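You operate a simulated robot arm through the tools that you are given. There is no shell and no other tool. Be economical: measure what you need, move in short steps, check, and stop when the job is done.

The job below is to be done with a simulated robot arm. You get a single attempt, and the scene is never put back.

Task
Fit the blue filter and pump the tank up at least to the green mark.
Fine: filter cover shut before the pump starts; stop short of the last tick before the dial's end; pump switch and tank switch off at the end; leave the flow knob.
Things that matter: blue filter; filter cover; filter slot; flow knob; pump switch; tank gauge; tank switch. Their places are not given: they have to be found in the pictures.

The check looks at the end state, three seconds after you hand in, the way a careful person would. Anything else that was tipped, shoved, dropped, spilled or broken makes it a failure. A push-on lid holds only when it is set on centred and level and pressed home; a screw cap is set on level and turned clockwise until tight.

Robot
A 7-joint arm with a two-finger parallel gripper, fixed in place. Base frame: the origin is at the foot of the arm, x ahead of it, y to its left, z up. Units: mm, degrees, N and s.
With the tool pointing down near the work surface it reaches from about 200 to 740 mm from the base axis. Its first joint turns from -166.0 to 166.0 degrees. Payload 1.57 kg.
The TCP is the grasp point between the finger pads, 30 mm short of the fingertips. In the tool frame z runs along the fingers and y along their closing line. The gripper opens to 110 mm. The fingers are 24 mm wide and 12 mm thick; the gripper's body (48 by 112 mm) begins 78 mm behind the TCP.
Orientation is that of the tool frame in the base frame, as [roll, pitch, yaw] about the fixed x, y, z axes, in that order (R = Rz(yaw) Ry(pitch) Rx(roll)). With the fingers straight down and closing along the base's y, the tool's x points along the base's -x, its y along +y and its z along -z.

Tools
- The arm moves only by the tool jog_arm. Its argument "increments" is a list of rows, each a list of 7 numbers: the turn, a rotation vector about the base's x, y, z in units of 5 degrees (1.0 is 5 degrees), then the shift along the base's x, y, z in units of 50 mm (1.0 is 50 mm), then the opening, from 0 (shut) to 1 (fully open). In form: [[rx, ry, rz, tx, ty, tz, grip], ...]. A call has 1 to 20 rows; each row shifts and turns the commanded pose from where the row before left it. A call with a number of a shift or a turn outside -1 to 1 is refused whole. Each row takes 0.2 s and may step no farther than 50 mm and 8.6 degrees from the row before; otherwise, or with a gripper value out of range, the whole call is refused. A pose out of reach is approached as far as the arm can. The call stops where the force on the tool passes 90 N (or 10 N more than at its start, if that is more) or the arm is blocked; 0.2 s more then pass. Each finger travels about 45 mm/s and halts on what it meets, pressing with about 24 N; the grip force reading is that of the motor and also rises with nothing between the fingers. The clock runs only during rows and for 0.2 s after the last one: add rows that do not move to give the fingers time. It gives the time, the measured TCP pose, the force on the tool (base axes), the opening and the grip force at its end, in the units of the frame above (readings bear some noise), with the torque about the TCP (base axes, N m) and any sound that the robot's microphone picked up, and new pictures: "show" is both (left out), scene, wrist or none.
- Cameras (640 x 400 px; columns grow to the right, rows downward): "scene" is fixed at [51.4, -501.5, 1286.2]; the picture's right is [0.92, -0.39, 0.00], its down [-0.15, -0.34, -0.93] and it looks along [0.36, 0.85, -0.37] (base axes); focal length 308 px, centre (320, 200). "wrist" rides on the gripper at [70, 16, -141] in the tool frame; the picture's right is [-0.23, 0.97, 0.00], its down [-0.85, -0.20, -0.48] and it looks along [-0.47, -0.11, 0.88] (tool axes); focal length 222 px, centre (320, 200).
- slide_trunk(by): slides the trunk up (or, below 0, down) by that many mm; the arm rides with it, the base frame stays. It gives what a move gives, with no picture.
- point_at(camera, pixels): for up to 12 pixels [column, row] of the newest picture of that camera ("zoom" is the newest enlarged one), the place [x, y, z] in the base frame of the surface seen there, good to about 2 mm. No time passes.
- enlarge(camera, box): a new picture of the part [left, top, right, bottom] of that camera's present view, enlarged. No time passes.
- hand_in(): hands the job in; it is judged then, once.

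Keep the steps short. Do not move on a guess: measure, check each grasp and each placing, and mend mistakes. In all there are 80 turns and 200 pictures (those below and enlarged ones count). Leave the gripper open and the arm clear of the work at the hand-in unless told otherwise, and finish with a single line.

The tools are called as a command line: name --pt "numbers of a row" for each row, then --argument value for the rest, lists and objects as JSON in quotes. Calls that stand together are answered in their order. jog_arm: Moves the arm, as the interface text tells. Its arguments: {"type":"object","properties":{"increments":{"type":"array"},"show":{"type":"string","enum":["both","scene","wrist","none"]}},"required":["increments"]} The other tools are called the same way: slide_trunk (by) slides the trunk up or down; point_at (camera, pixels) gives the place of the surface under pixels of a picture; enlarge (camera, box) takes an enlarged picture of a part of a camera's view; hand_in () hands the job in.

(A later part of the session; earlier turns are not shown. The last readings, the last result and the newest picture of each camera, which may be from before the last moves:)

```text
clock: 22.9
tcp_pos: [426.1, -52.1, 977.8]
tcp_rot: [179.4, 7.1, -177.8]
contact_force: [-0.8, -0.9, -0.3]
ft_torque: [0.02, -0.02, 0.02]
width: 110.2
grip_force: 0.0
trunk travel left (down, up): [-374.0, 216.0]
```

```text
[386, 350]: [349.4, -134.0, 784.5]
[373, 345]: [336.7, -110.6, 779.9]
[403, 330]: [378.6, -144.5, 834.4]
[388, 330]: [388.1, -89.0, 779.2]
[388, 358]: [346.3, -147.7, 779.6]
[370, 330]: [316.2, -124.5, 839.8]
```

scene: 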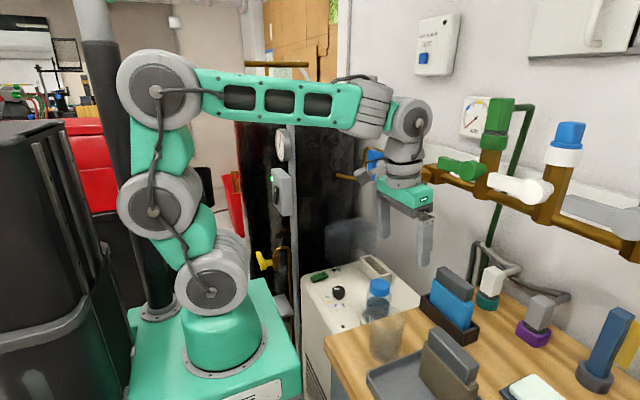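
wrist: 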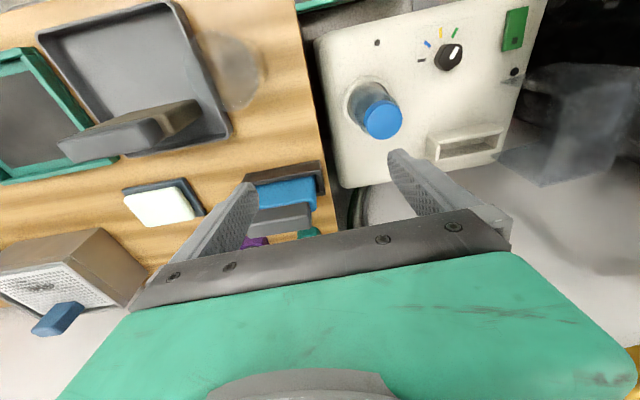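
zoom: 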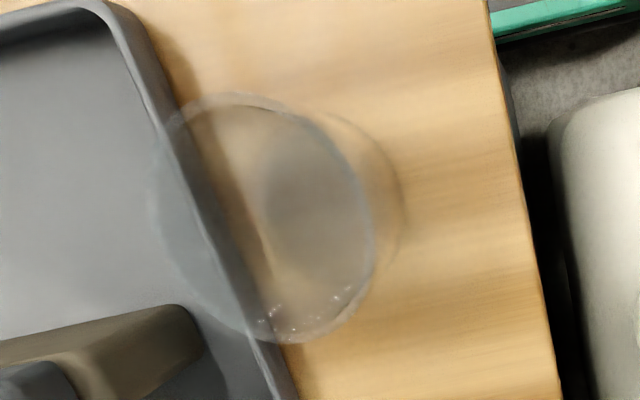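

The beaker was pushed roughly 20–30 mm (still standing): centre now ≈(347,-134), rim z≈864; from the early pictures it stood at ≈(327,-110). I'll set it back. First measure it and the brown block beside it.

point_at --camera "wrist" --pixels '[[60, 142], [112, 160], [160, 128], [195, 105], [120, 118], [190, 55], [260, 60], [230, 97], [220, 35], [262, 68], [242, 70], [205, 65]]'

point_at --camera "scene" --pixels '[[435, 328], [476, 372], [430, 345], [465, 385], [372, 318], [405, 318], [388, 325], [383, 357], [378, 340], [398, 345]]'

```text
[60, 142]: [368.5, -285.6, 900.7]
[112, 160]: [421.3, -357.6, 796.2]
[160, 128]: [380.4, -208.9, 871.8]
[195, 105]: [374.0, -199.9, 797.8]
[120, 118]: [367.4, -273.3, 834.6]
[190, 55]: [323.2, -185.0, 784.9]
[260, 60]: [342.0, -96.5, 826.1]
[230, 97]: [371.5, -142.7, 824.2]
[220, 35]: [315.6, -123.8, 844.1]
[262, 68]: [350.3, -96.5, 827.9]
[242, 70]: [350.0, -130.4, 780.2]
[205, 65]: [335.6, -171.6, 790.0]
```

```text
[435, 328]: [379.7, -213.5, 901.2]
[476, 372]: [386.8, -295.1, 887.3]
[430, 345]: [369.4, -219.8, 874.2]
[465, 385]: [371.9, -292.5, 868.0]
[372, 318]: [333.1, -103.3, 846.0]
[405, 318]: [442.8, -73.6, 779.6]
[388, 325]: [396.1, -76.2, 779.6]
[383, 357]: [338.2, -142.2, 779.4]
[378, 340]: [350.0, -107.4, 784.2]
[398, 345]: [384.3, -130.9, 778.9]
```

Beaker centre ≈(346,-133), r≈36. I'll straighten the tool and go above it at z≈960, opening 93 mm.

jog_arm --pt "0 0.7 -0.2 -0.2 -0.4 0 0.85" --pt "0 0.7 -0.2 -0.2 -0.4 0 0.85" --pt "0 0 0 -0.4 -0.4 0 0.85" --pt "0 0 0 -0.4 -0.4 -0.15 0.85" --pt "0 0 0 -0.4 -0.02 -0.15 0.85" --pt "0 0 0 0 0 0 0.85"

```text
clock: 24.3
tcp_pos: [347.3, -132.1, 962.7]
tcp_rot: [179.2, 0.1, -179.7]
contact_force: [-0.9, -1.0, 0.3]
ft_torque: [-0.01, -0.01, 0.01]
width: 93.4
grip_force: 0.0
trunk travel left (down, up): [-374.0, 216.0]
```

scene: 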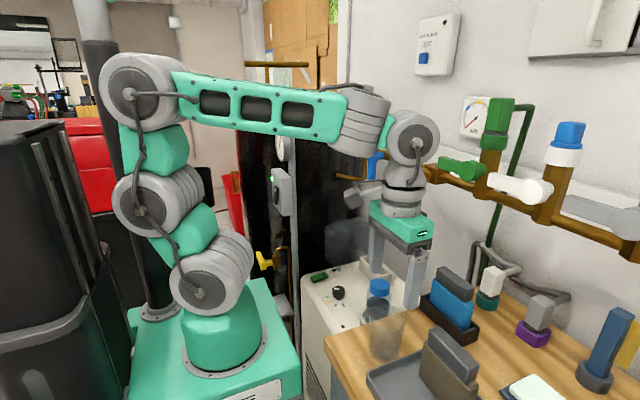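
wrist: 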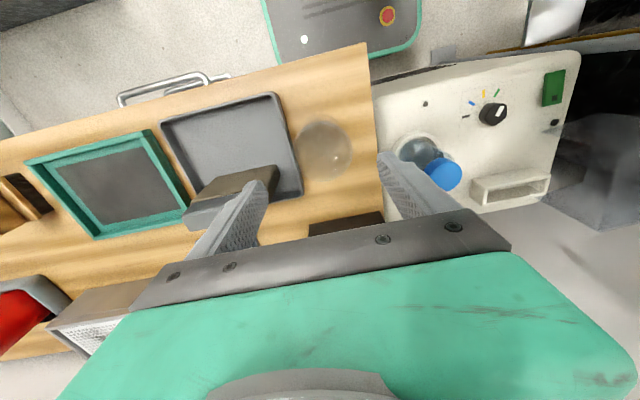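

The tool axis projects to (320,143), beaker seen at (325,148): centred. Descending to z≈838 then closing gently.

jog_arm --pt "0 0 0 0 0.04 -0.5 0.85" --pt "0 0 0 0 0 -0.5 0.85" --pt "0 0 0 0 0 -0.5 0.85" --pt "0 0 0 0 0 -0.5 0.85" --pt "0 0 0 0 0 -0.5 0.85" --pt "0 0 0 0 0 0 0.85" --show "both"

```text
clock: 25.7
tcp_pos: [346.2, -130.9, 837.1]
tcp_rot: [179.2, 0.1, -179.8]
contact_force: [0.3, 0.3, -0.2]
ft_torque: [-0.01, -0.01, 0.01]
width: 93.4
grip_force: 0.1
trunk travel left (down, up): [-374.0, 216.0]
```

scene: 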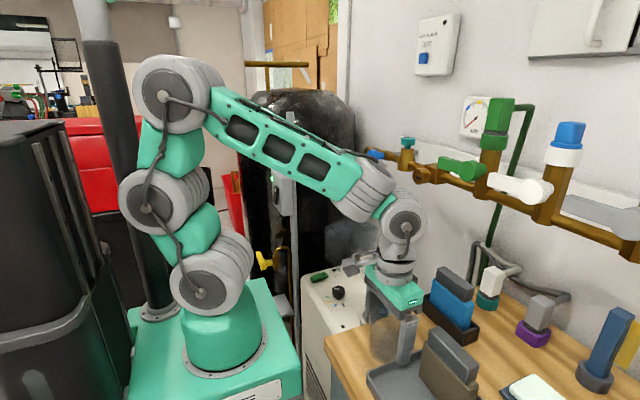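
wrist: 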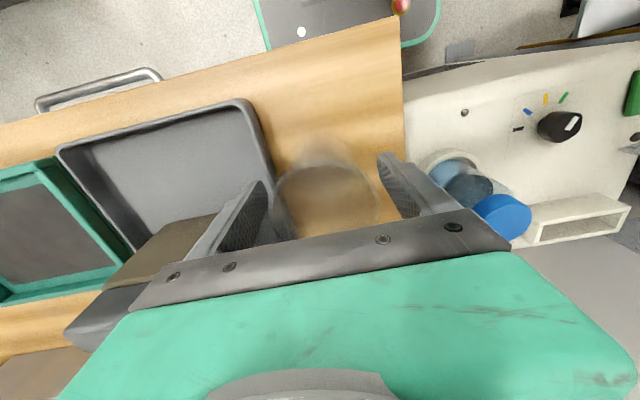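

Fingers straddle the beaker cleanly. Closing.

jog_arm --pt "0 0 0 0 0 0 0.75" --pt "0 0 0 0 0 0 0.65" --pt "0 0 0 0 0 0 0.6" --pt "0 0 0 0 0 0 0.55" --pt "0 0 0 0 0 0 0.55" --show "wrist"

```text
clock: 26.9
tcp_pos: [348.5, -131.1, 838.4]
tcp_rot: [179.2, 0.1, -179.9]
contact_force: [-0.3, 0.1, -0.2]
ft_torque: [0.02, -0.01, 0.0]
width: 65.4
grip_force: 24.1
trunk travel left (down, up): [-374.0, 216.0]
```

wrist: 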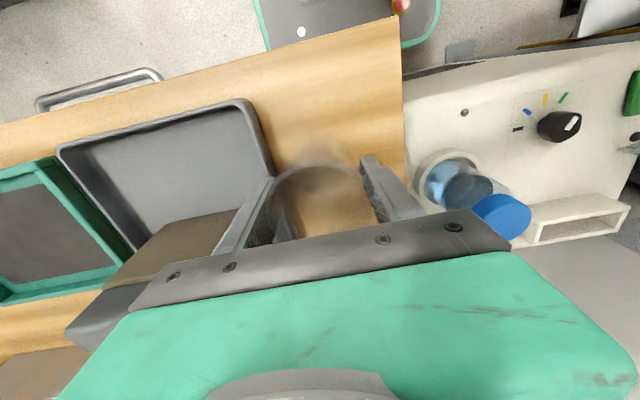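

Held at 65.4 mm, 24 N. Lift 6 mm, shift (-21,+22), set down.

jog_arm --pt "0 0 0 0 0 0.12 0.55" --pt "0 0 0 -0.14 0.15 0 0.55" --pt "0 0 0 -0.14 0.15 0 0.55" --pt "0 0 0 -0.14 0.15 0 0.55" --pt "0 0 0 0 0 0 0.55" --pt "0 0 0 0 0 -0.06 0.55" --pt "0 0 0 0 0 -0.04 0.55" --pt "0 0 0 0 0 0 0.55" --show "scene"

enlarge --camera "scene" --box '[290, 230, 450, 390]'

```text
clock: 28.7
tcp_pos: [324.9, -108.1, 839.3]
tcp_rot: [179.1, 0.1, -179.8]
contact_force: [0.1, 0.6, -0.5]
ft_torque: [0.0, -0.01, 0.01]
width: 65.8
grip_force: 24.1
trunk travel left (down, up): [-374.0, 216.0]
```

scene: 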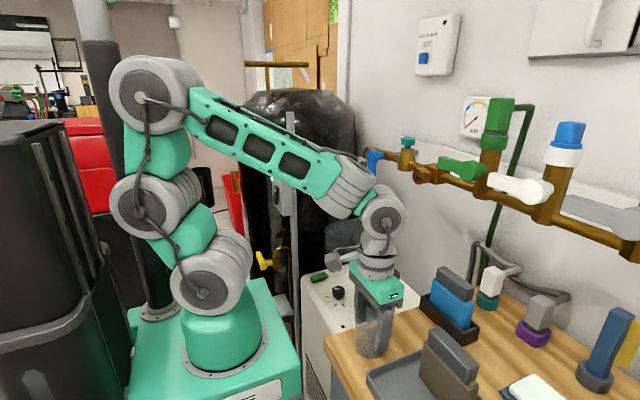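

```text
2.50 times, centred on (370, 310) of scene
```

zoom: 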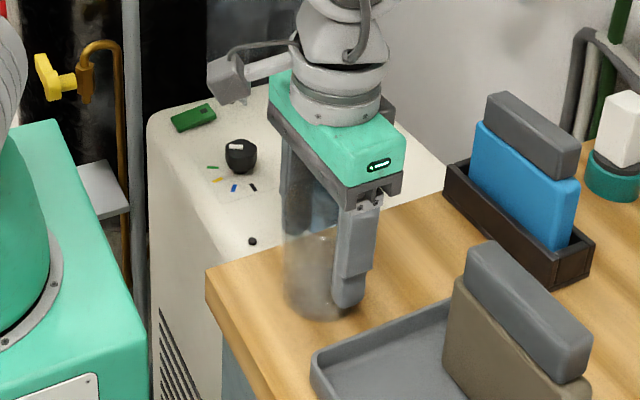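

Bottom now matches the original picture spot (~(371,350)). Lower the last 1–2 mm, open slowly to 93 mm, rise.

jog_arm --pt "0 0 0 0 0 -0.02 0.55" --pt "0 0 0 0 0 -0.01 0.55" --pt "0 0 0 0 0 0 0.65" --pt "0 0 0 0 0 0 0.75" --pt "0 0 0 0 0 0 0.85" --pt "0 0 0 0 0 0 0.85" --pt "0 0 0 0 0 0.5 0.85" --pt "0 0 0 0 0 0.6 0.85" --pt "0 0 0 0 0 0.8 0.85" --pt "0 0 0 0.2 0 0.8 0.85" --pt "0 0 0 0.4 0 0.8 0.85" --pt "0 0 0 0.8 0 0 0.85" --pt "0 0 0 0.8 0 0 0.85" --pt "0 0 0 0 0 0 0.85"

enlarge --camera "scene" --box '[290, 230, 450, 390]'

```text
clock: 31.7
tcp_pos: [436.7, -109.2, 1012.1]
tcp_rot: [179.2, 0.1, -179.8]
contact_force: [0.2, 0.0, 1.1]
ft_torque: [0.01, 0.05, 0.01]
width: 93.5
grip_force: 0.1
trunk travel left (down, up): [-374.0, 216.0]
```

scene: 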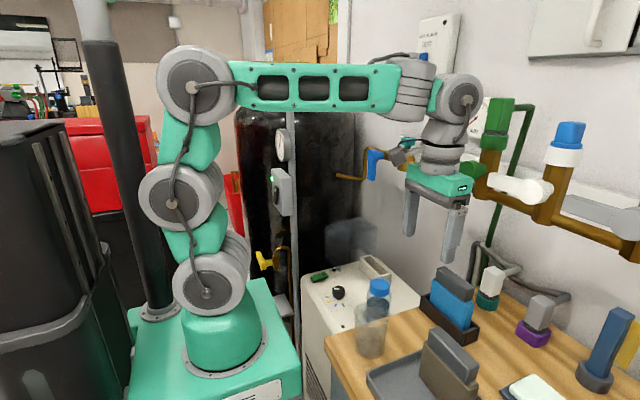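
wrist: 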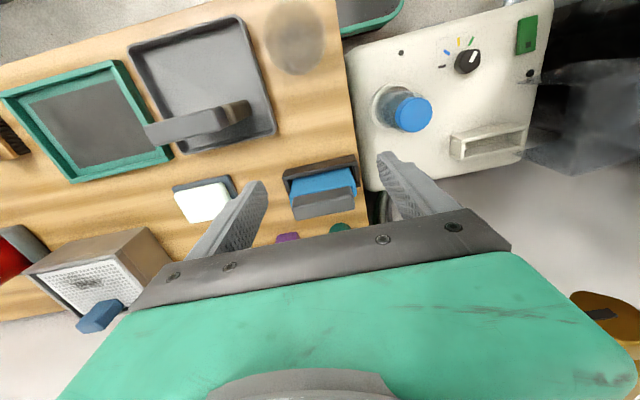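

```text
2.50 times, centred on (370, 310) of scene
```

zoom: 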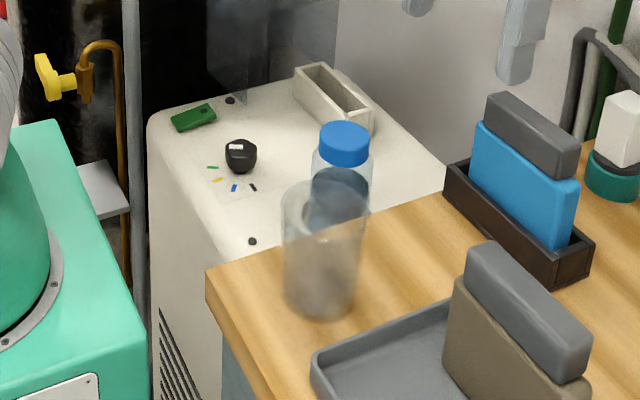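

Beaker is back within ~2 mm of its original pixels. Now tilt the tool 25° here, further out, and aim at the filter's y.

jog_arm --pt "0 -1 0 0 -0.1 -0.1 1" --pt "0 -1 0 0 -0.1 -0.1 1" --pt "0 -1 0 0 0 -0.1 1" --pt "0 -1 0 0 0 -0.1 1" --pt "0 -1 0 0 0 0 1" --pt "0 0 0 0 0 0 1"

```text
clock: 33.1
tcp_pos: [433.3, -118.1, 992.1]
tcp_rot: [179.3, 25.3, -179.7]
contact_force: [-0.7, 0.9, 0.1]
ft_torque: [-0.02, -0.04, 0.03]
width: 109.8
grip_force: 0.0
trunk travel left (down, up): [-374.0, 216.0]
```

scene: 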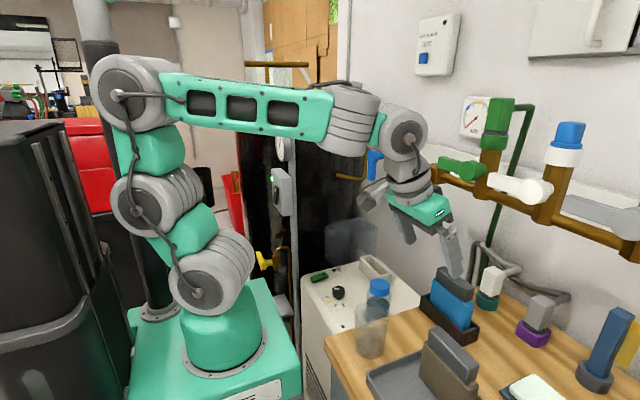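
wrist: 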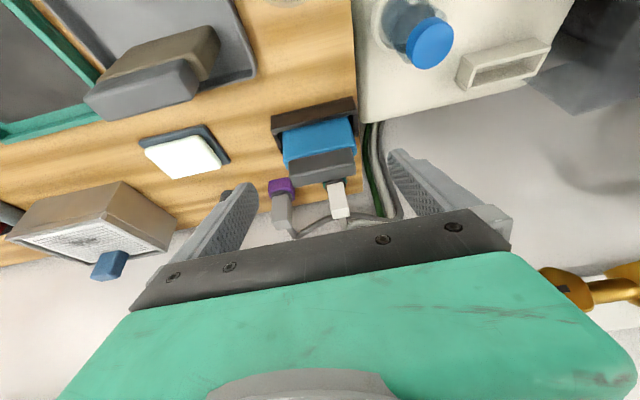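

Tilt is held. Measuring the handle precisely from here.

enlarge --camera "wrist" --box '[260, 90, 372, 200]'

point_at --camera "wrist" --pixels '[[288, 168], [324, 156], [291, 182], [327, 175], [328, 162], [287, 162], [350, 150], [310, 154], [310, 160], [310, 165], [310, 171], [310, 177]]'

```text
3.64 times, centred on (316, 145) of wrist
```

zoom: 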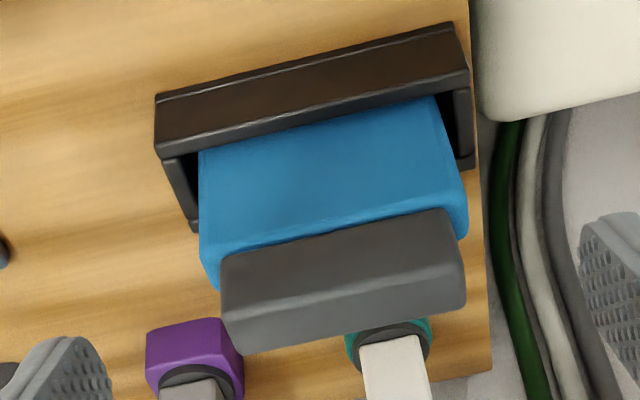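

```text
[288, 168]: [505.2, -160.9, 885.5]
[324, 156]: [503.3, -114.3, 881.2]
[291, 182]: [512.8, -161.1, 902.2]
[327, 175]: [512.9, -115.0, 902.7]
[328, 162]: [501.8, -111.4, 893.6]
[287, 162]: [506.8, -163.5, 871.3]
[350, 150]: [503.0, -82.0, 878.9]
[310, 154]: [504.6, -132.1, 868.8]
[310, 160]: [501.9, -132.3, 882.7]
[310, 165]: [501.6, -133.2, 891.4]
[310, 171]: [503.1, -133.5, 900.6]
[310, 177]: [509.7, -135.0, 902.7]
```

Handle z 867–903, y centre -120, length ≈86. Moving above: TCP (506.5,-120), then lower to z≈902 in steps.

jog_arm --pt "0 0 0 0.5 -0.02 0 1" --pt "0 0 0 0.5 -0.02 0 1" --pt "0 0 0 0.46 0 -0.2 1" --pt "0 0 0 0 0 -0.4 1" --pt "0 0 0 0 0 -0.4 1" --pt "0 0 0 0 0 0 1"

```text
clock: 34.5
tcp_pos: [509.6, -119.6, 943.2]
tcp_rot: [179.3, 25.2, -179.7]
contact_force: [0.1, -0.5, 1.2]
ft_torque: [0.0, -0.02, 0.0]
width: 110.1
grip_force: 0.0
trunk travel left (down, up): [-374.0, 216.0]
```

scene: 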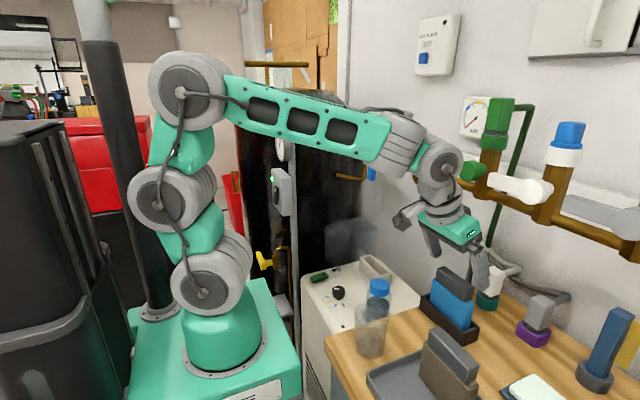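
wrist: 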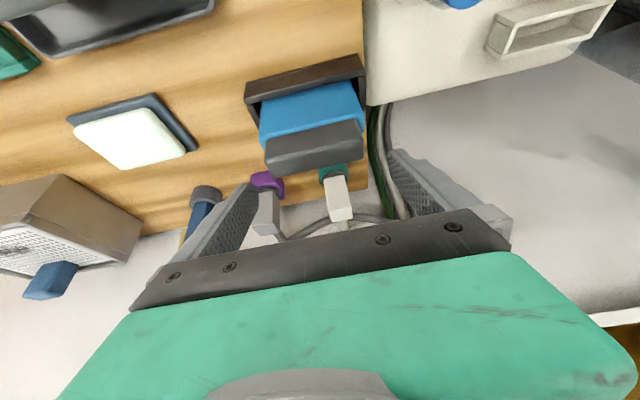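

Clear of the levers. Lowering the last 41 mm.

jog_arm --pt "0 0 0 -0.05 0 -0.3 1" --pt "0 0 0 0 0 -0.3 1" --pt "0 0 0 0 0 -0.22 1" --pt "0 0 0 0 0 0 1"

enlarge --camera "wrist" --box '[200, 80, 460, 240]'

```text
clock: 35.5
tcp_pos: [504.5, -120.3, 902.5]
tcp_rot: [179.3, 25.2, -179.7]
contact_force: [0.5, -0.6, 0.3]
ft_torque: [0.01, -0.01, -0.01]
width: 110.3
grip_force: 0.0
trunk travel left (down, up): [-374.0, 216.0]
```

scene: 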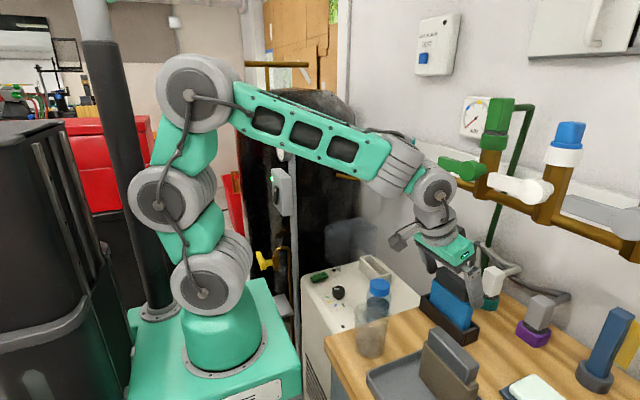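
wrist: 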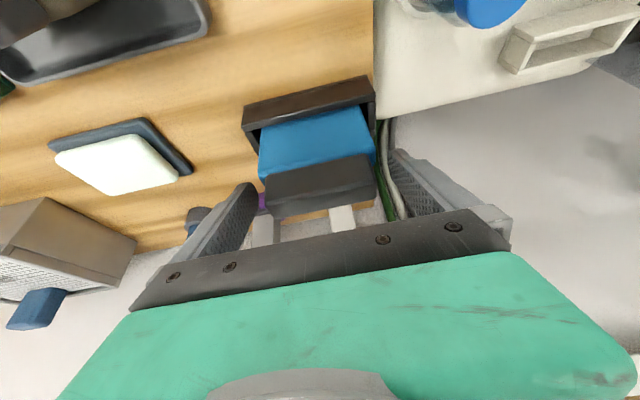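

```text
2.46 times, centred on (330, 160) of wrist
```

zoom: 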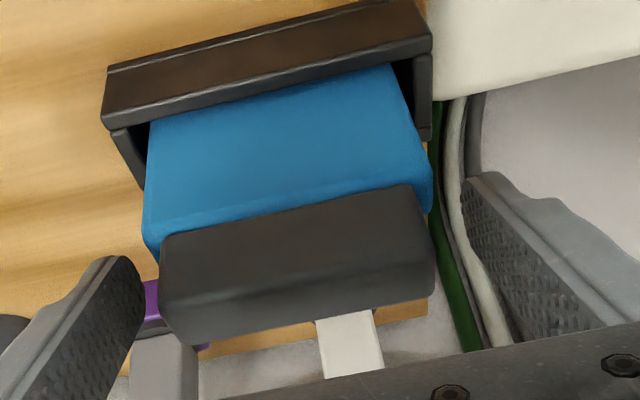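

Handle lies between both fingers. Closing.

jog_arm --pt "0 0 0 0 0 0 0.85" --pt "0 0 0 0 0 0 0.78" --pt "0 0 0 0 0 0 0.72" --pt "0 0 0 0 0 0 0.7" --pt "0 0 0 0 0 0 0.68" --pt "0 0 0 0 0 0 0.66" --show "wrist"

```text
clock: 36.9
tcp_pos: [505.3, -119.6, 901.8]
tcp_rot: [179.3, 25.1, -179.7]
contact_force: [0.2, 0.0, -0.2]
ft_torque: [-0.02, -0.01, -0.01]
width: 98.5
grip_force: 24.0
trunk travel left (down, up): [-374.0, 216.0]
```

wrist: 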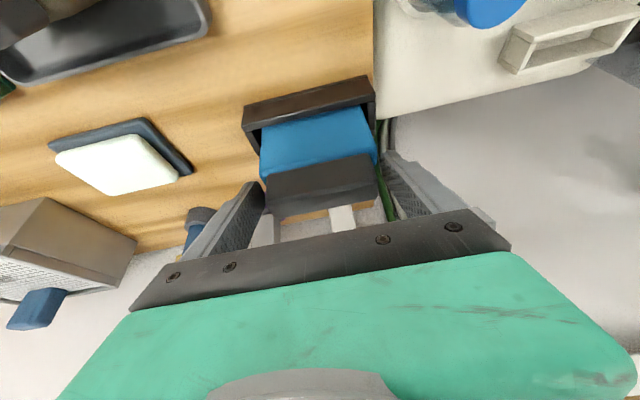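

It stopped at 98.5 mm, which means the tips caught the body's shoulder, not the handle (86). Open, rise 7 mm, close again.

jog_arm --pt "0 0 0 0 0 0 0.95" --pt "0 0 0 0 0 0 1" --pt "0 0 0 0 0 0.14 1" --pt "0 0 0 0 0 0 0.85" --pt "0 0 0 0 0 0 0.78" --pt "0 0 0 0 0 0 0.72" --pt "0 0 0 0 0 0 0.68" --pt "0 0 0 0 0 0 0.66" --pt "0 0 0 0 0 0 0.66" --show "wrist"

enlarge --camera "wrist" --box '[200, 80, 460, 240]'

```text
clock: 38.9
tcp_pos: [505.6, -120.2, 908.3]
tcp_rot: [179.3, 25.1, -179.7]
contact_force: [-0.9, -0.1, 0.9]
ft_torque: [-0.09, 0.0, -0.05]
width: 82.8
grip_force: 24.1
trunk travel left (down, up): [-374.0, 216.0]
```

wrist: 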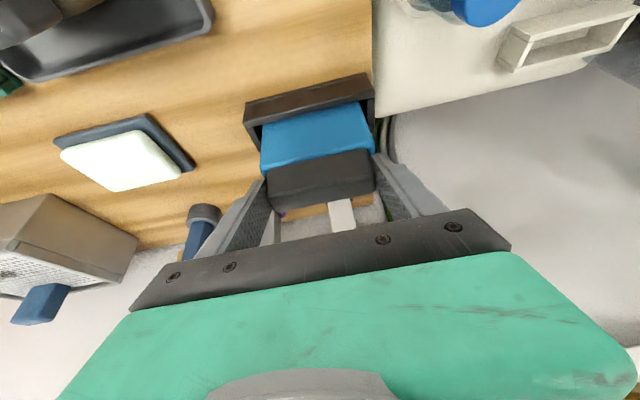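

```text
2.46 times, centred on (330, 160) of wrist
```

zoom: 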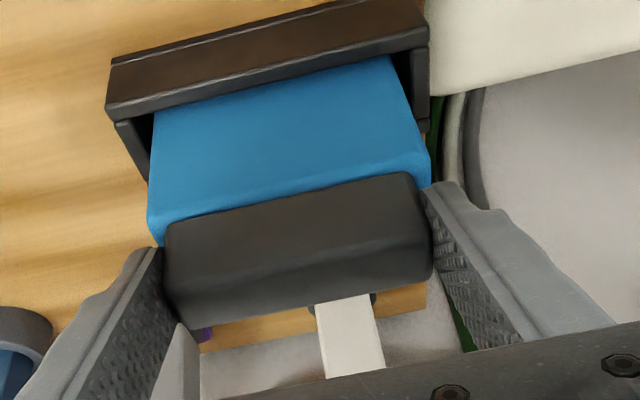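

Firm grip on the handle ends at 82.8 mm. Lifting 60 mm, slowly at first.

jog_arm --pt "0 0 0 0 0 0.15 0.66" --pt "0 0 0 0 0 0.25 0.66" --pt "0 0 0 0 0 0.3 0.66" --pt "0 0 0 0 0 0.3 0.66" --pt "0 0 0 0 0 0.3 0.66" --pt "0 0 0 0 0 0 0.66"

enlarge --camera "scene" --box '[400, 190, 560, 360]'

```text
clock: 40.3
tcp_pos: [504.9, -122.0, 974.3]
tcp_rot: [179.4, 25.0, -179.7]
contact_force: [0.1, 0.3, -1.0]
ft_torque: [0.03, 0.01, -0.04]
width: 83.1
grip_force: 23.8
trunk travel left (down, up): [-374.0, 216.0]
```

scene: 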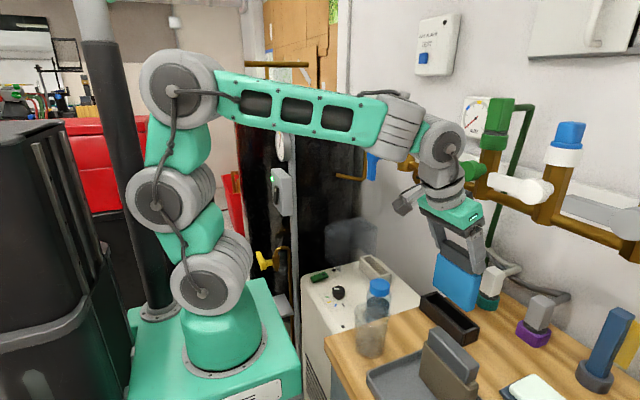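
wrist: 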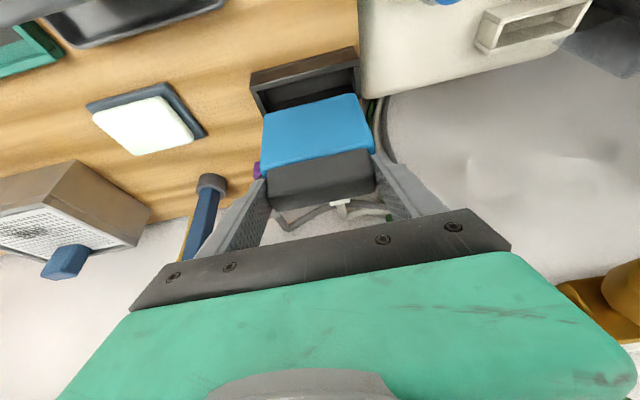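

```text
2.35 times, centred on (480, 275) of scene
```

zoom: 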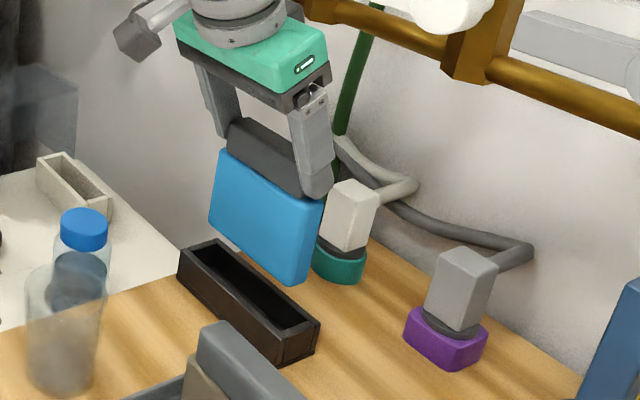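

Filter is out and hanging straight. Measuring its bottom edge and faces in hand.

point_at --camera "zoom" --pixels '[[212, 222], [290, 278], [222, 155], [292, 200], [255, 215], [240, 240], [310, 240], [275, 150], [316, 235], [302, 272]]'

point_at --camera "wrist" --pixels '[[266, 120], [352, 96], [310, 110], [268, 150], [368, 140], [320, 145], [320, 158], [320, 180], [320, 195], [482, 30], [575, 8], [585, 20]]'

```text
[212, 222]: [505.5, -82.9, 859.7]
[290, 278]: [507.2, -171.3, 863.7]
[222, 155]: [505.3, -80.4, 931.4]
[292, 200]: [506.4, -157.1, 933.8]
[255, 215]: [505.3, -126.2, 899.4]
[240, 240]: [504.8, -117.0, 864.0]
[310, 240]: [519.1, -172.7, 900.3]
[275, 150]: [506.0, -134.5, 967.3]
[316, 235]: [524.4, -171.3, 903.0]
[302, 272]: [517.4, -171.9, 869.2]
```

```text
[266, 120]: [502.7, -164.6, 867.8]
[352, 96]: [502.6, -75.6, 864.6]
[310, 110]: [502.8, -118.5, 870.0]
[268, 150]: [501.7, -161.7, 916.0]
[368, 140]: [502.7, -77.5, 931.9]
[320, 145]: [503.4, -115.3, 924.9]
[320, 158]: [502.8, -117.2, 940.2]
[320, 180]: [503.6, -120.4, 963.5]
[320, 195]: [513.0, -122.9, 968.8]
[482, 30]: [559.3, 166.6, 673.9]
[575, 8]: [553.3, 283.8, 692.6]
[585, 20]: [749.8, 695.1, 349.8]
```

Filter hangs upright: bottom z≈858, top 969, centre ≈(516.5,-122), 99 long. Slot centre ≈(558.5,229.3). Carrying it across, dropping to z≈920 to pass below the blue lever, stopping at y≈170 to check.

jog_arm --pt "0 0 0 0 0.5 0 0.66" --pt "0 0 0 0 0.6 0 0.66" --pt "0 0 0 0 0.6 0 0.66" --pt "0 0 0 0 0.6 0 0.66" --pt "0 0 0 0.1 0.6 -0.2 0.66" --pt "0 0 0 0.1 0.6 -0.2 0.66" --pt "0 0 0 0.1 0.6 -0.2 0.66" --pt "0 0 0 0.1 0.6 -0.2 0.66" --pt "0 0 0 0.1 0.6 -0.2 0.66" --pt "0 0 0 0.1 0.5 0 0.66" --pt "0 0 0 0 0 0 0.66"

```text
clock: 42.7
tcp_pos: [533.5, 169.3, 923.7]
tcp_rot: [179.3, 25.1, -179.8]
contact_force: [0.2, 0.5, -1.4]
ft_torque: [-0.02, 0.0, 0.04]
width: 82.8
grip_force: 23.7
trunk travel left (down, up): [-374.0, 216.0]
```

scene: 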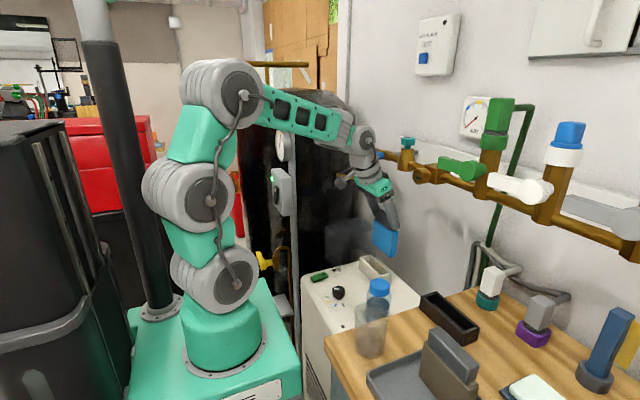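
wrist: 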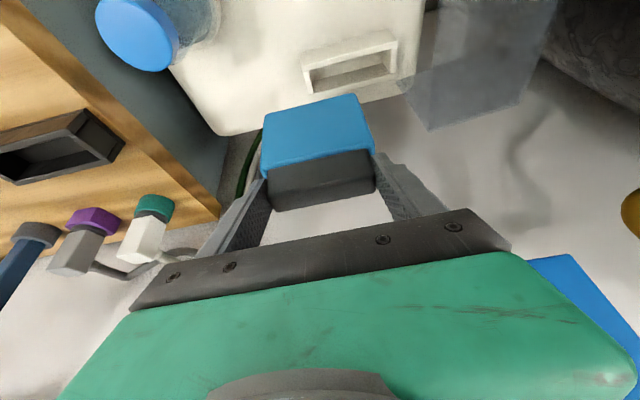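

The blue lever appears near the gripper at (570,280). Measuring it and the slot again before going further.

point_at --camera "wrist" --pixels '[[540, 265], [575, 258], [600, 300], [635, 350], [305, 60], [395, 40], [400, 80], [310, 92], [350, 55], [430, 125], [520, 105], [420, 80]]'

point_at --camera "scene" --pixels '[[374, 240], [396, 255], [385, 240], [377, 225], [376, 158], [397, 222], [380, 192]]'

enlarge --camera "wrist" --box '[230, 10, 470, 160]'

```text
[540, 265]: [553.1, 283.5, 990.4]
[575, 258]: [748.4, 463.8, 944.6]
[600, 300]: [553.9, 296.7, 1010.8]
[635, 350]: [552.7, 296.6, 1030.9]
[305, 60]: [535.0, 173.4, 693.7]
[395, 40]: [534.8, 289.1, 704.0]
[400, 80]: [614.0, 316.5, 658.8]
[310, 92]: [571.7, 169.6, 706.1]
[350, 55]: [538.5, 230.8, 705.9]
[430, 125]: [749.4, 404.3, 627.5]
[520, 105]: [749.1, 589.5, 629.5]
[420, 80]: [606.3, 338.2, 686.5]
```

```text
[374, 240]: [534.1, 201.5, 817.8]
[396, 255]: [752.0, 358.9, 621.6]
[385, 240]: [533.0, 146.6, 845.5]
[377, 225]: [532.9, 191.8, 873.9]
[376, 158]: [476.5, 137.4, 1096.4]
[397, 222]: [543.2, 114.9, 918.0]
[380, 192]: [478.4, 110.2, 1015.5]
```

```text
2.67 times, centred on (350, 85) of wrist
```

zoom: 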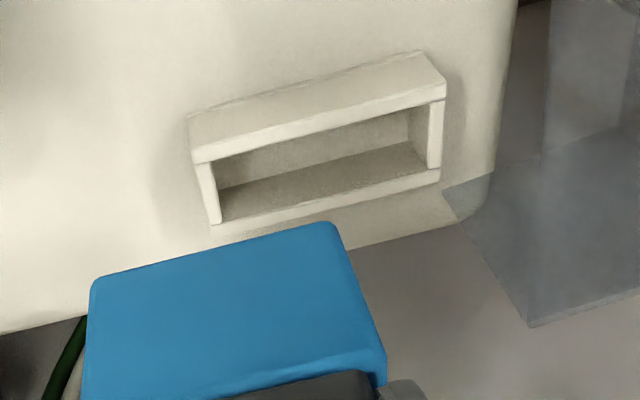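

Lever bottom z≈985, front x≈553. I'll lower 65 mm here first, then shift over the slot.

jog_arm --pt "0 0 0 0 0 -0.5 0.66" --pt "0 0 0 0 0 -0.5 0.66" --pt "0 0 0 0 0 -0.3 0.66" --pt "0 0 0 0.08 0.3 0 0.66" --pt "0 0 0 0.08 0.3 0 0.66" --pt "0 0 0 0.08 0.3 0 0.66" --pt "0 0 0 0 0.3 0 0.66" --pt "0 0 0 0 0 0 0.66"

enlarge --camera "wrist" --box '[200, 10, 440, 160]'

enlarge --camera "scene" --box '[310, 180, 430, 310]'

```text
clock: 44.5
tcp_pos: [547.2, 230.9, 858.2]
tcp_rot: [179.3, 25.0, -179.6]
contact_force: [-0.1, 0.2, 0.8]
ft_torque: [-0.01, -0.02, -0.03]
width: 83.2
grip_force: 23.8
trunk travel left (down, up): [-374.0, 216.0]
```

scene: 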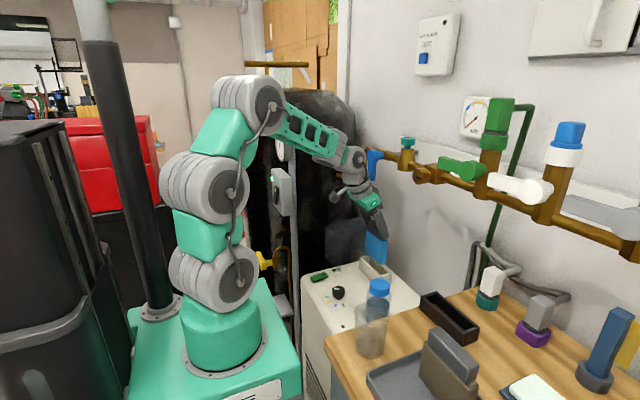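
wrist: 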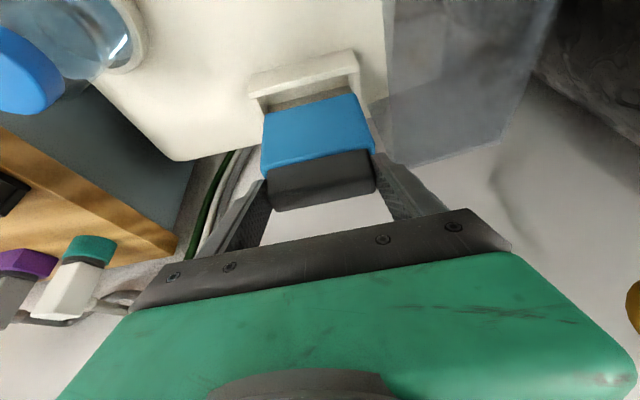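

```text
2.67 times, centred on (320, 85) of wrist
```

zoom: 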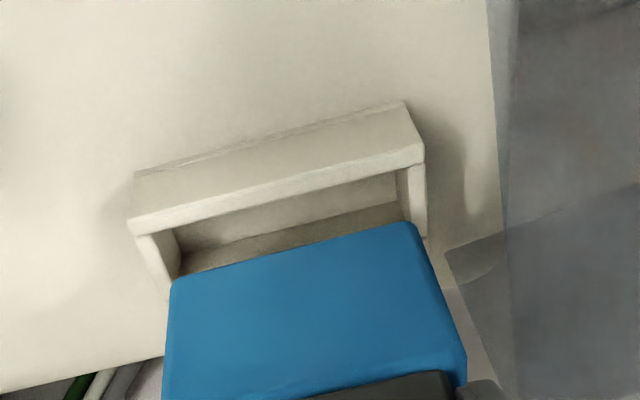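

```text
3.08 times, centred on (370, 245) of scene
```

zoom: 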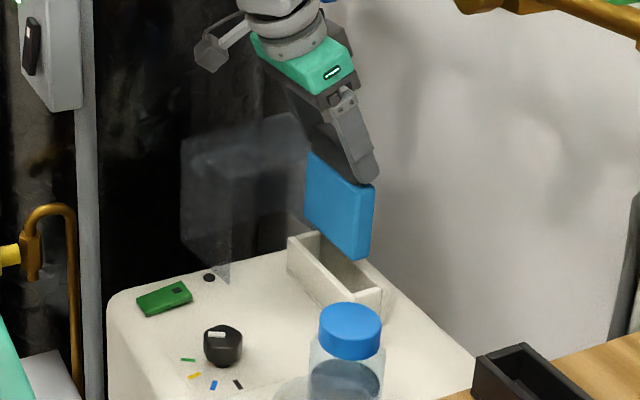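

Measuring the filter's bottom corners and rim to fine-tune the alignment.

point_at --camera "wrist" --pixels '[[266, 116], [352, 97], [310, 108], [264, 150], [370, 140], [252, 90], [357, 62], [300, 80], [345, 80], [264, 104]]'

point_at --camera "zoom" --pixels '[[308, 225], [355, 254], [370, 225], [365, 250], [310, 165], [330, 200], [345, 295], [375, 295], [368, 190], [312, 237]]'

```text
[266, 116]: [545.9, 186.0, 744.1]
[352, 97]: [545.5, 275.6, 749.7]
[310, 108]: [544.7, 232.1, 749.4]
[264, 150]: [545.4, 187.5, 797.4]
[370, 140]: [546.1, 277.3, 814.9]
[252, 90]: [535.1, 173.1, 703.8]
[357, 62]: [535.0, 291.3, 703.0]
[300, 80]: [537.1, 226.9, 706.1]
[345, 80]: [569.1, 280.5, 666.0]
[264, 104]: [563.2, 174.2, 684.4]
```

```text
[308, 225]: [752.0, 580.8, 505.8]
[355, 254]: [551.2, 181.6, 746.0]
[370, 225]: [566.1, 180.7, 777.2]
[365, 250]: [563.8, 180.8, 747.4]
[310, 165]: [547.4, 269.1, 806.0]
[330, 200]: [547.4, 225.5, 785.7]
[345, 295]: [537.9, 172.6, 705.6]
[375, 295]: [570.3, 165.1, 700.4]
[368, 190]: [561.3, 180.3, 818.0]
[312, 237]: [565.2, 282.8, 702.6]
```

Filter y 180.7–280, x 545.7–≈572; slot 173.5–285 × 542–575: aligned. Lowering in, small steps.

jog_arm --pt "0 0 0 0 -0.02 -0.3 0.66" --pt "0 0 0 0 0 -0.3 0.66" --pt "0 0 0 0 0 -0.2 0.66" --pt "0 0 0 0 0 -0.2 0.66" --pt "0 0 0 0 0 0 0.66"

enlarge --camera "wrist" --box '[200, 30, 440, 190]'

```text
clock: 45.7
tcp_pos: [547.1, 231.0, 808.4]
tcp_rot: [179.3, 25.1, -179.6]
contact_force: [-1.0, 0.6, -0.5]
ft_torque: [0.01, -0.01, 0.0]
width: 83.2
grip_force: 23.5
trunk travel left (down, up): [-374.0, 216.0]
```

scene: 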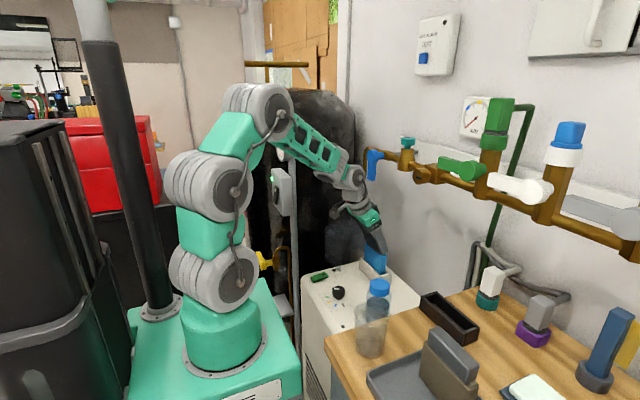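
wrist: 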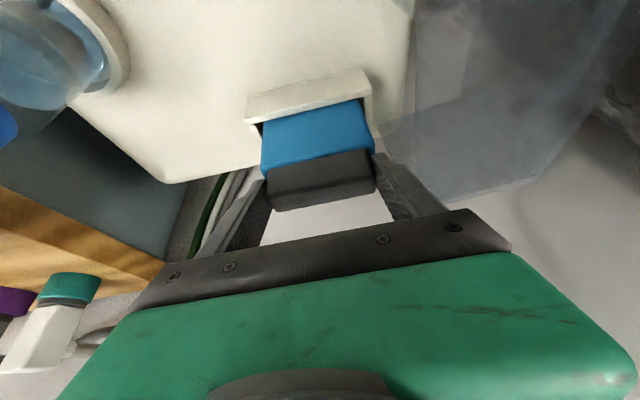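

```text
2.50 times, centred on (320, 110) of wrist
```

zoom: 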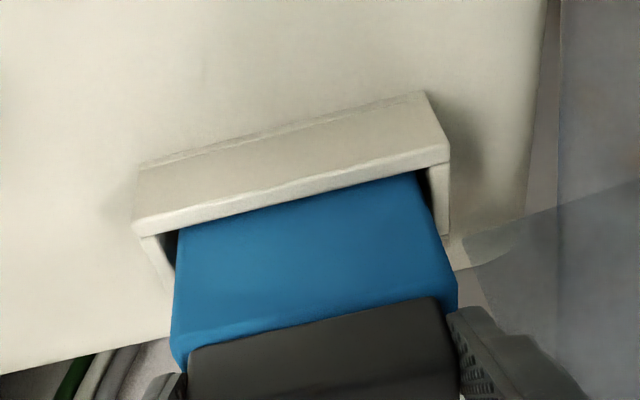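

It's entering cleanly. Down another 24 mm in small steps.

jog_arm --pt "0 0 0 0 0 -0.12 0.66" --pt "0 0 0 0 0 -0.12 0.66" --pt "0 0 0 0 0 -0.12 0.66" --pt "0 0 0 0 0 -0.12 0.66" --pt "0 0 0 0 0 0 0.66" --show "none"

```text
clock: 46.9
tcp_pos: [548.1, 230.4, 788.1]
tcp_rot: [179.1, 25.6, -179.9]
contact_force: [-0.5, 0.4, 16.3]
ft_torque: [-0.59, -0.02, -0.03]
width: 83.3
grip_force: 23.8
trunk travel left (down, up): [-374.0, 216.0]
```

Contact at z 788 with 16 N. Looking before pressing.

enlarge --camera "wrist" --box '[200, 40, 440, 200]'

enlarge --camera "scene" --box '[320, 210, 420, 310]'

point_at --camera "zoom" --pixels '[[300, 185], [280, 190], [330, 200], [350, 215], [330, 170], [300, 240], [370, 270], [395, 265]]'

```text
2.50 times, centred on (320, 120) of wrist
```

zoom: 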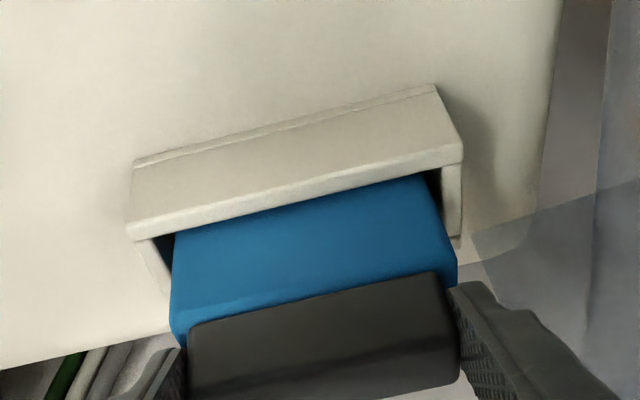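

```text
4.00 times, centred on (370, 260) of scene
```

zoom: 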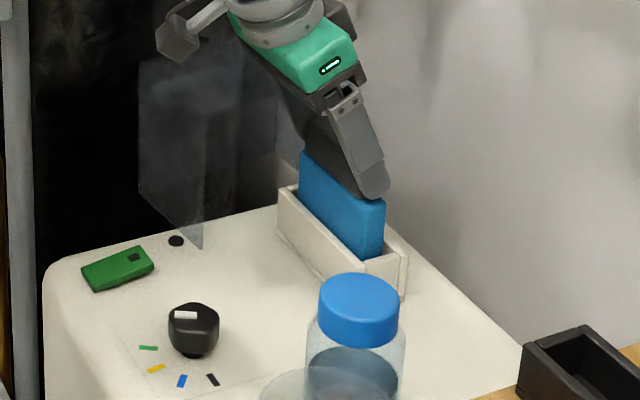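

```text
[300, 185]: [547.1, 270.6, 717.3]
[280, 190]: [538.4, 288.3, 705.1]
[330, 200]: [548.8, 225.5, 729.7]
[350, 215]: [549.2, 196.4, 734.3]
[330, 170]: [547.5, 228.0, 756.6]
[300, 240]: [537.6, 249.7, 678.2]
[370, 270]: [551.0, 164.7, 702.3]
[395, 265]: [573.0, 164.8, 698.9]
```

Depth matches the floor (rim-to-floor as in the dock). I'll press a bit more to confirm it's bottomed, not snagged.

jog_arm --pt "0 0 0 0 0 -0.06 0.66" --pt "0 0 0 0 0 -0.06 0.66" --pt "0 0 0 0 0 0 0.66" --show "none"

```text
clock: 47.7
tcp_pos: [547.5, 229.8, 784.3]
tcp_rot: [179.0, 25.6, -179.7]
contact_force: [0.3, 0.8, 38.1]
ft_torque: [-1.05, -0.43, -0.01]
width: 83.2
grip_force: 23.9
trunk travel left (down, up): [-374.0, 216.0]
```

Moved 4 mm more; either seated or the grip slid. Release, retreat upward, and measure.

jog_arm --pt "0 0 0 0 0 0.1 0.66" --pt "0 0 0 0 0 0 0.85" --pt "0 0 0 0 0 0 1" --pt "0 0 0 0 0 0 1" --pt "0 0 0 0 0 0.4 1" --pt "0 0 0 0 0 0.6 1" --pt "0 0 0 -0.3 0 0.7 1" --pt "0 0 0 -0.7 0 0.3 1" --pt "0 0 0 -0.7 0 0 1" --pt "0 0 0 0 0 0 1"

enlarge --camera "scene" --box '[320, 210, 420, 310]'

enlarge --camera "wrist" --box '[240, 30, 600, 230]'

```text
clock: 49.9
tcp_pos: [460.8, 229.1, 880.1]
tcp_rot: [179.3, 25.1, -179.8]
contact_force: [0.1, -0.3, 0.5]
ft_torque: [0.01, 0.0, 0.01]
width: 110.1
grip_force: 0.0
trunk travel left (down, up): [-374.0, 216.0]
```

scene: 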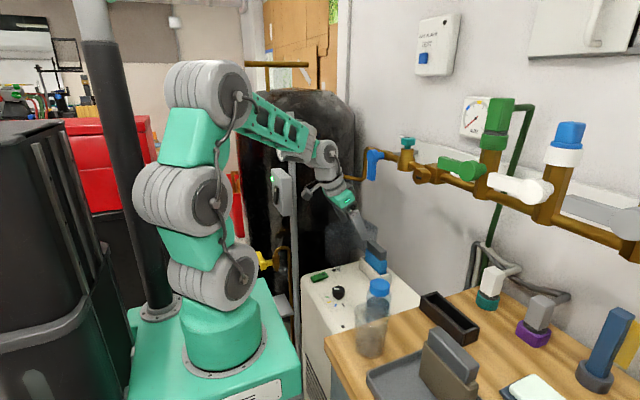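
wrist: 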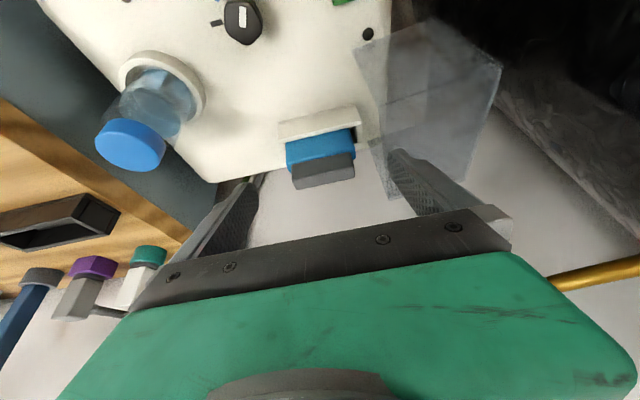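

```text
4.00 times, centred on (370, 260) of scene
```

zoom: 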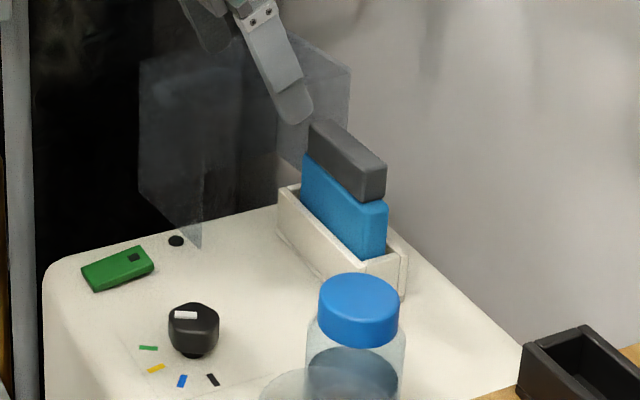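

```text
1.78 times, centred on (420, 130) of wrist
```

zoom: 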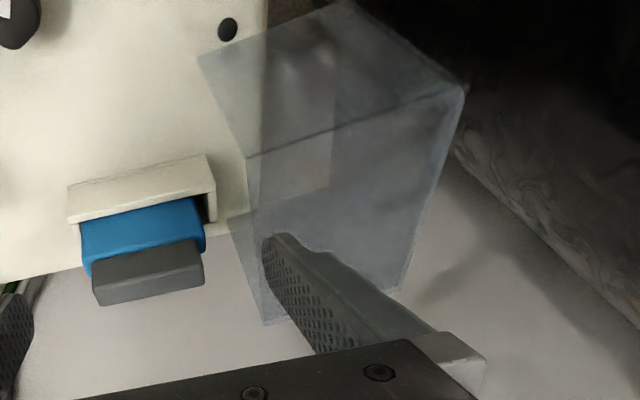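

Filter stands upright in the slot. Measuring handle top, and the cover's edges and handle.

point_at --camera "wrist" --pixels '[[320, 160], [325, 172], [300, 183], [345, 175], [290, 160], [352, 150], [320, 150], [353, 62], [378, 122], [502, 72], [468, 192], [430, 20]]'

point_at --camera "scene" --pixels '[[368, 241], [377, 248], [382, 254], [375, 260], [325, 227], [369, 223], [326, 258], [340, 272], [341, 238], [364, 215], [367, 233], [345, 220]]'

enlarge --camera "wrist" --box '[330, 0, 530, 200]'

```text
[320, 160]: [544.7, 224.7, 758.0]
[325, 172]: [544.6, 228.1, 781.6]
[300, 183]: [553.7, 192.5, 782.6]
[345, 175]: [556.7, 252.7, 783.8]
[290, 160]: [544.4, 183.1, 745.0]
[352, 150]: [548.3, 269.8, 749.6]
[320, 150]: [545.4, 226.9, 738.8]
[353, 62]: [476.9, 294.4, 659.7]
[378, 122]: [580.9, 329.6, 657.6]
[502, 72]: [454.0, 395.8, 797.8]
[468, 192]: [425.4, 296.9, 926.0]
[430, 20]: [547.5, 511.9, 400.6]
```

```text
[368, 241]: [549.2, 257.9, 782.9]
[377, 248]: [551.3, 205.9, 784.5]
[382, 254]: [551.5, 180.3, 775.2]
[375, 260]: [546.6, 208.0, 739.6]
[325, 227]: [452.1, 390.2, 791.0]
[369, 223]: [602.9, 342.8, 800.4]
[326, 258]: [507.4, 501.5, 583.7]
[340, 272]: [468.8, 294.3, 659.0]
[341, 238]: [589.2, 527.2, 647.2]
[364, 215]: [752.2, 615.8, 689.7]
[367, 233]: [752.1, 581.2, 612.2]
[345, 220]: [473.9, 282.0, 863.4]
```

```text
2.00 times, centred on (430, 100) of wrist
```

zoom: 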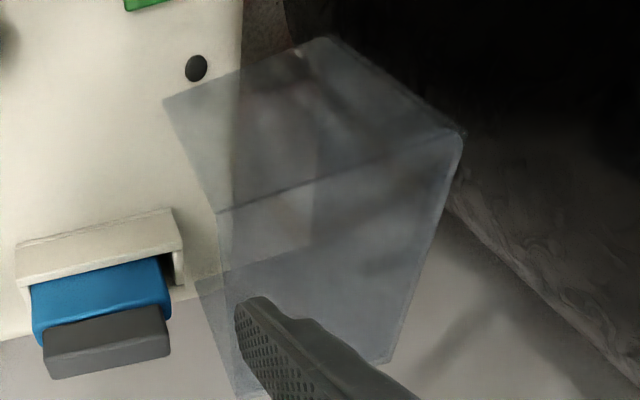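

Handle top is z≈783.5, while the cover is only ~102 mm deep (closed top ≈761), so the filter should sit deeper. I'll probe the slot gaps visible beside it.

enlarge --camera "wrist" --box '[270, 90, 370, 200]'

point_at --camera "wrist" --pixels '[[356, 134], [355, 138], [355, 130], [284, 147], [284, 152], [286, 145], [320, 136], [300, 141], [340, 131], [356, 142], [358, 126], [320, 133]]'

```text
3.64 times, centred on (320, 145) of wrist
```

zoom: 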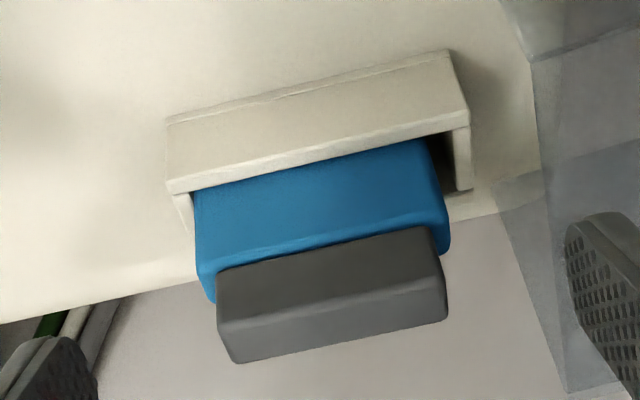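

```text
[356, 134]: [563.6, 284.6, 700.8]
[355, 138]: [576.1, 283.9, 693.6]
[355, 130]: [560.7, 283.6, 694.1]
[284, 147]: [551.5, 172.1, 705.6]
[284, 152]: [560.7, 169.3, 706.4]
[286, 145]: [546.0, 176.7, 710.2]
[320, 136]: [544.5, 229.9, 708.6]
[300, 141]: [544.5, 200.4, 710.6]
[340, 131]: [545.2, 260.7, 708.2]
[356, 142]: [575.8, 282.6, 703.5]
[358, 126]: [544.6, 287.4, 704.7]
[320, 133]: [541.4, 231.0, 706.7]
```

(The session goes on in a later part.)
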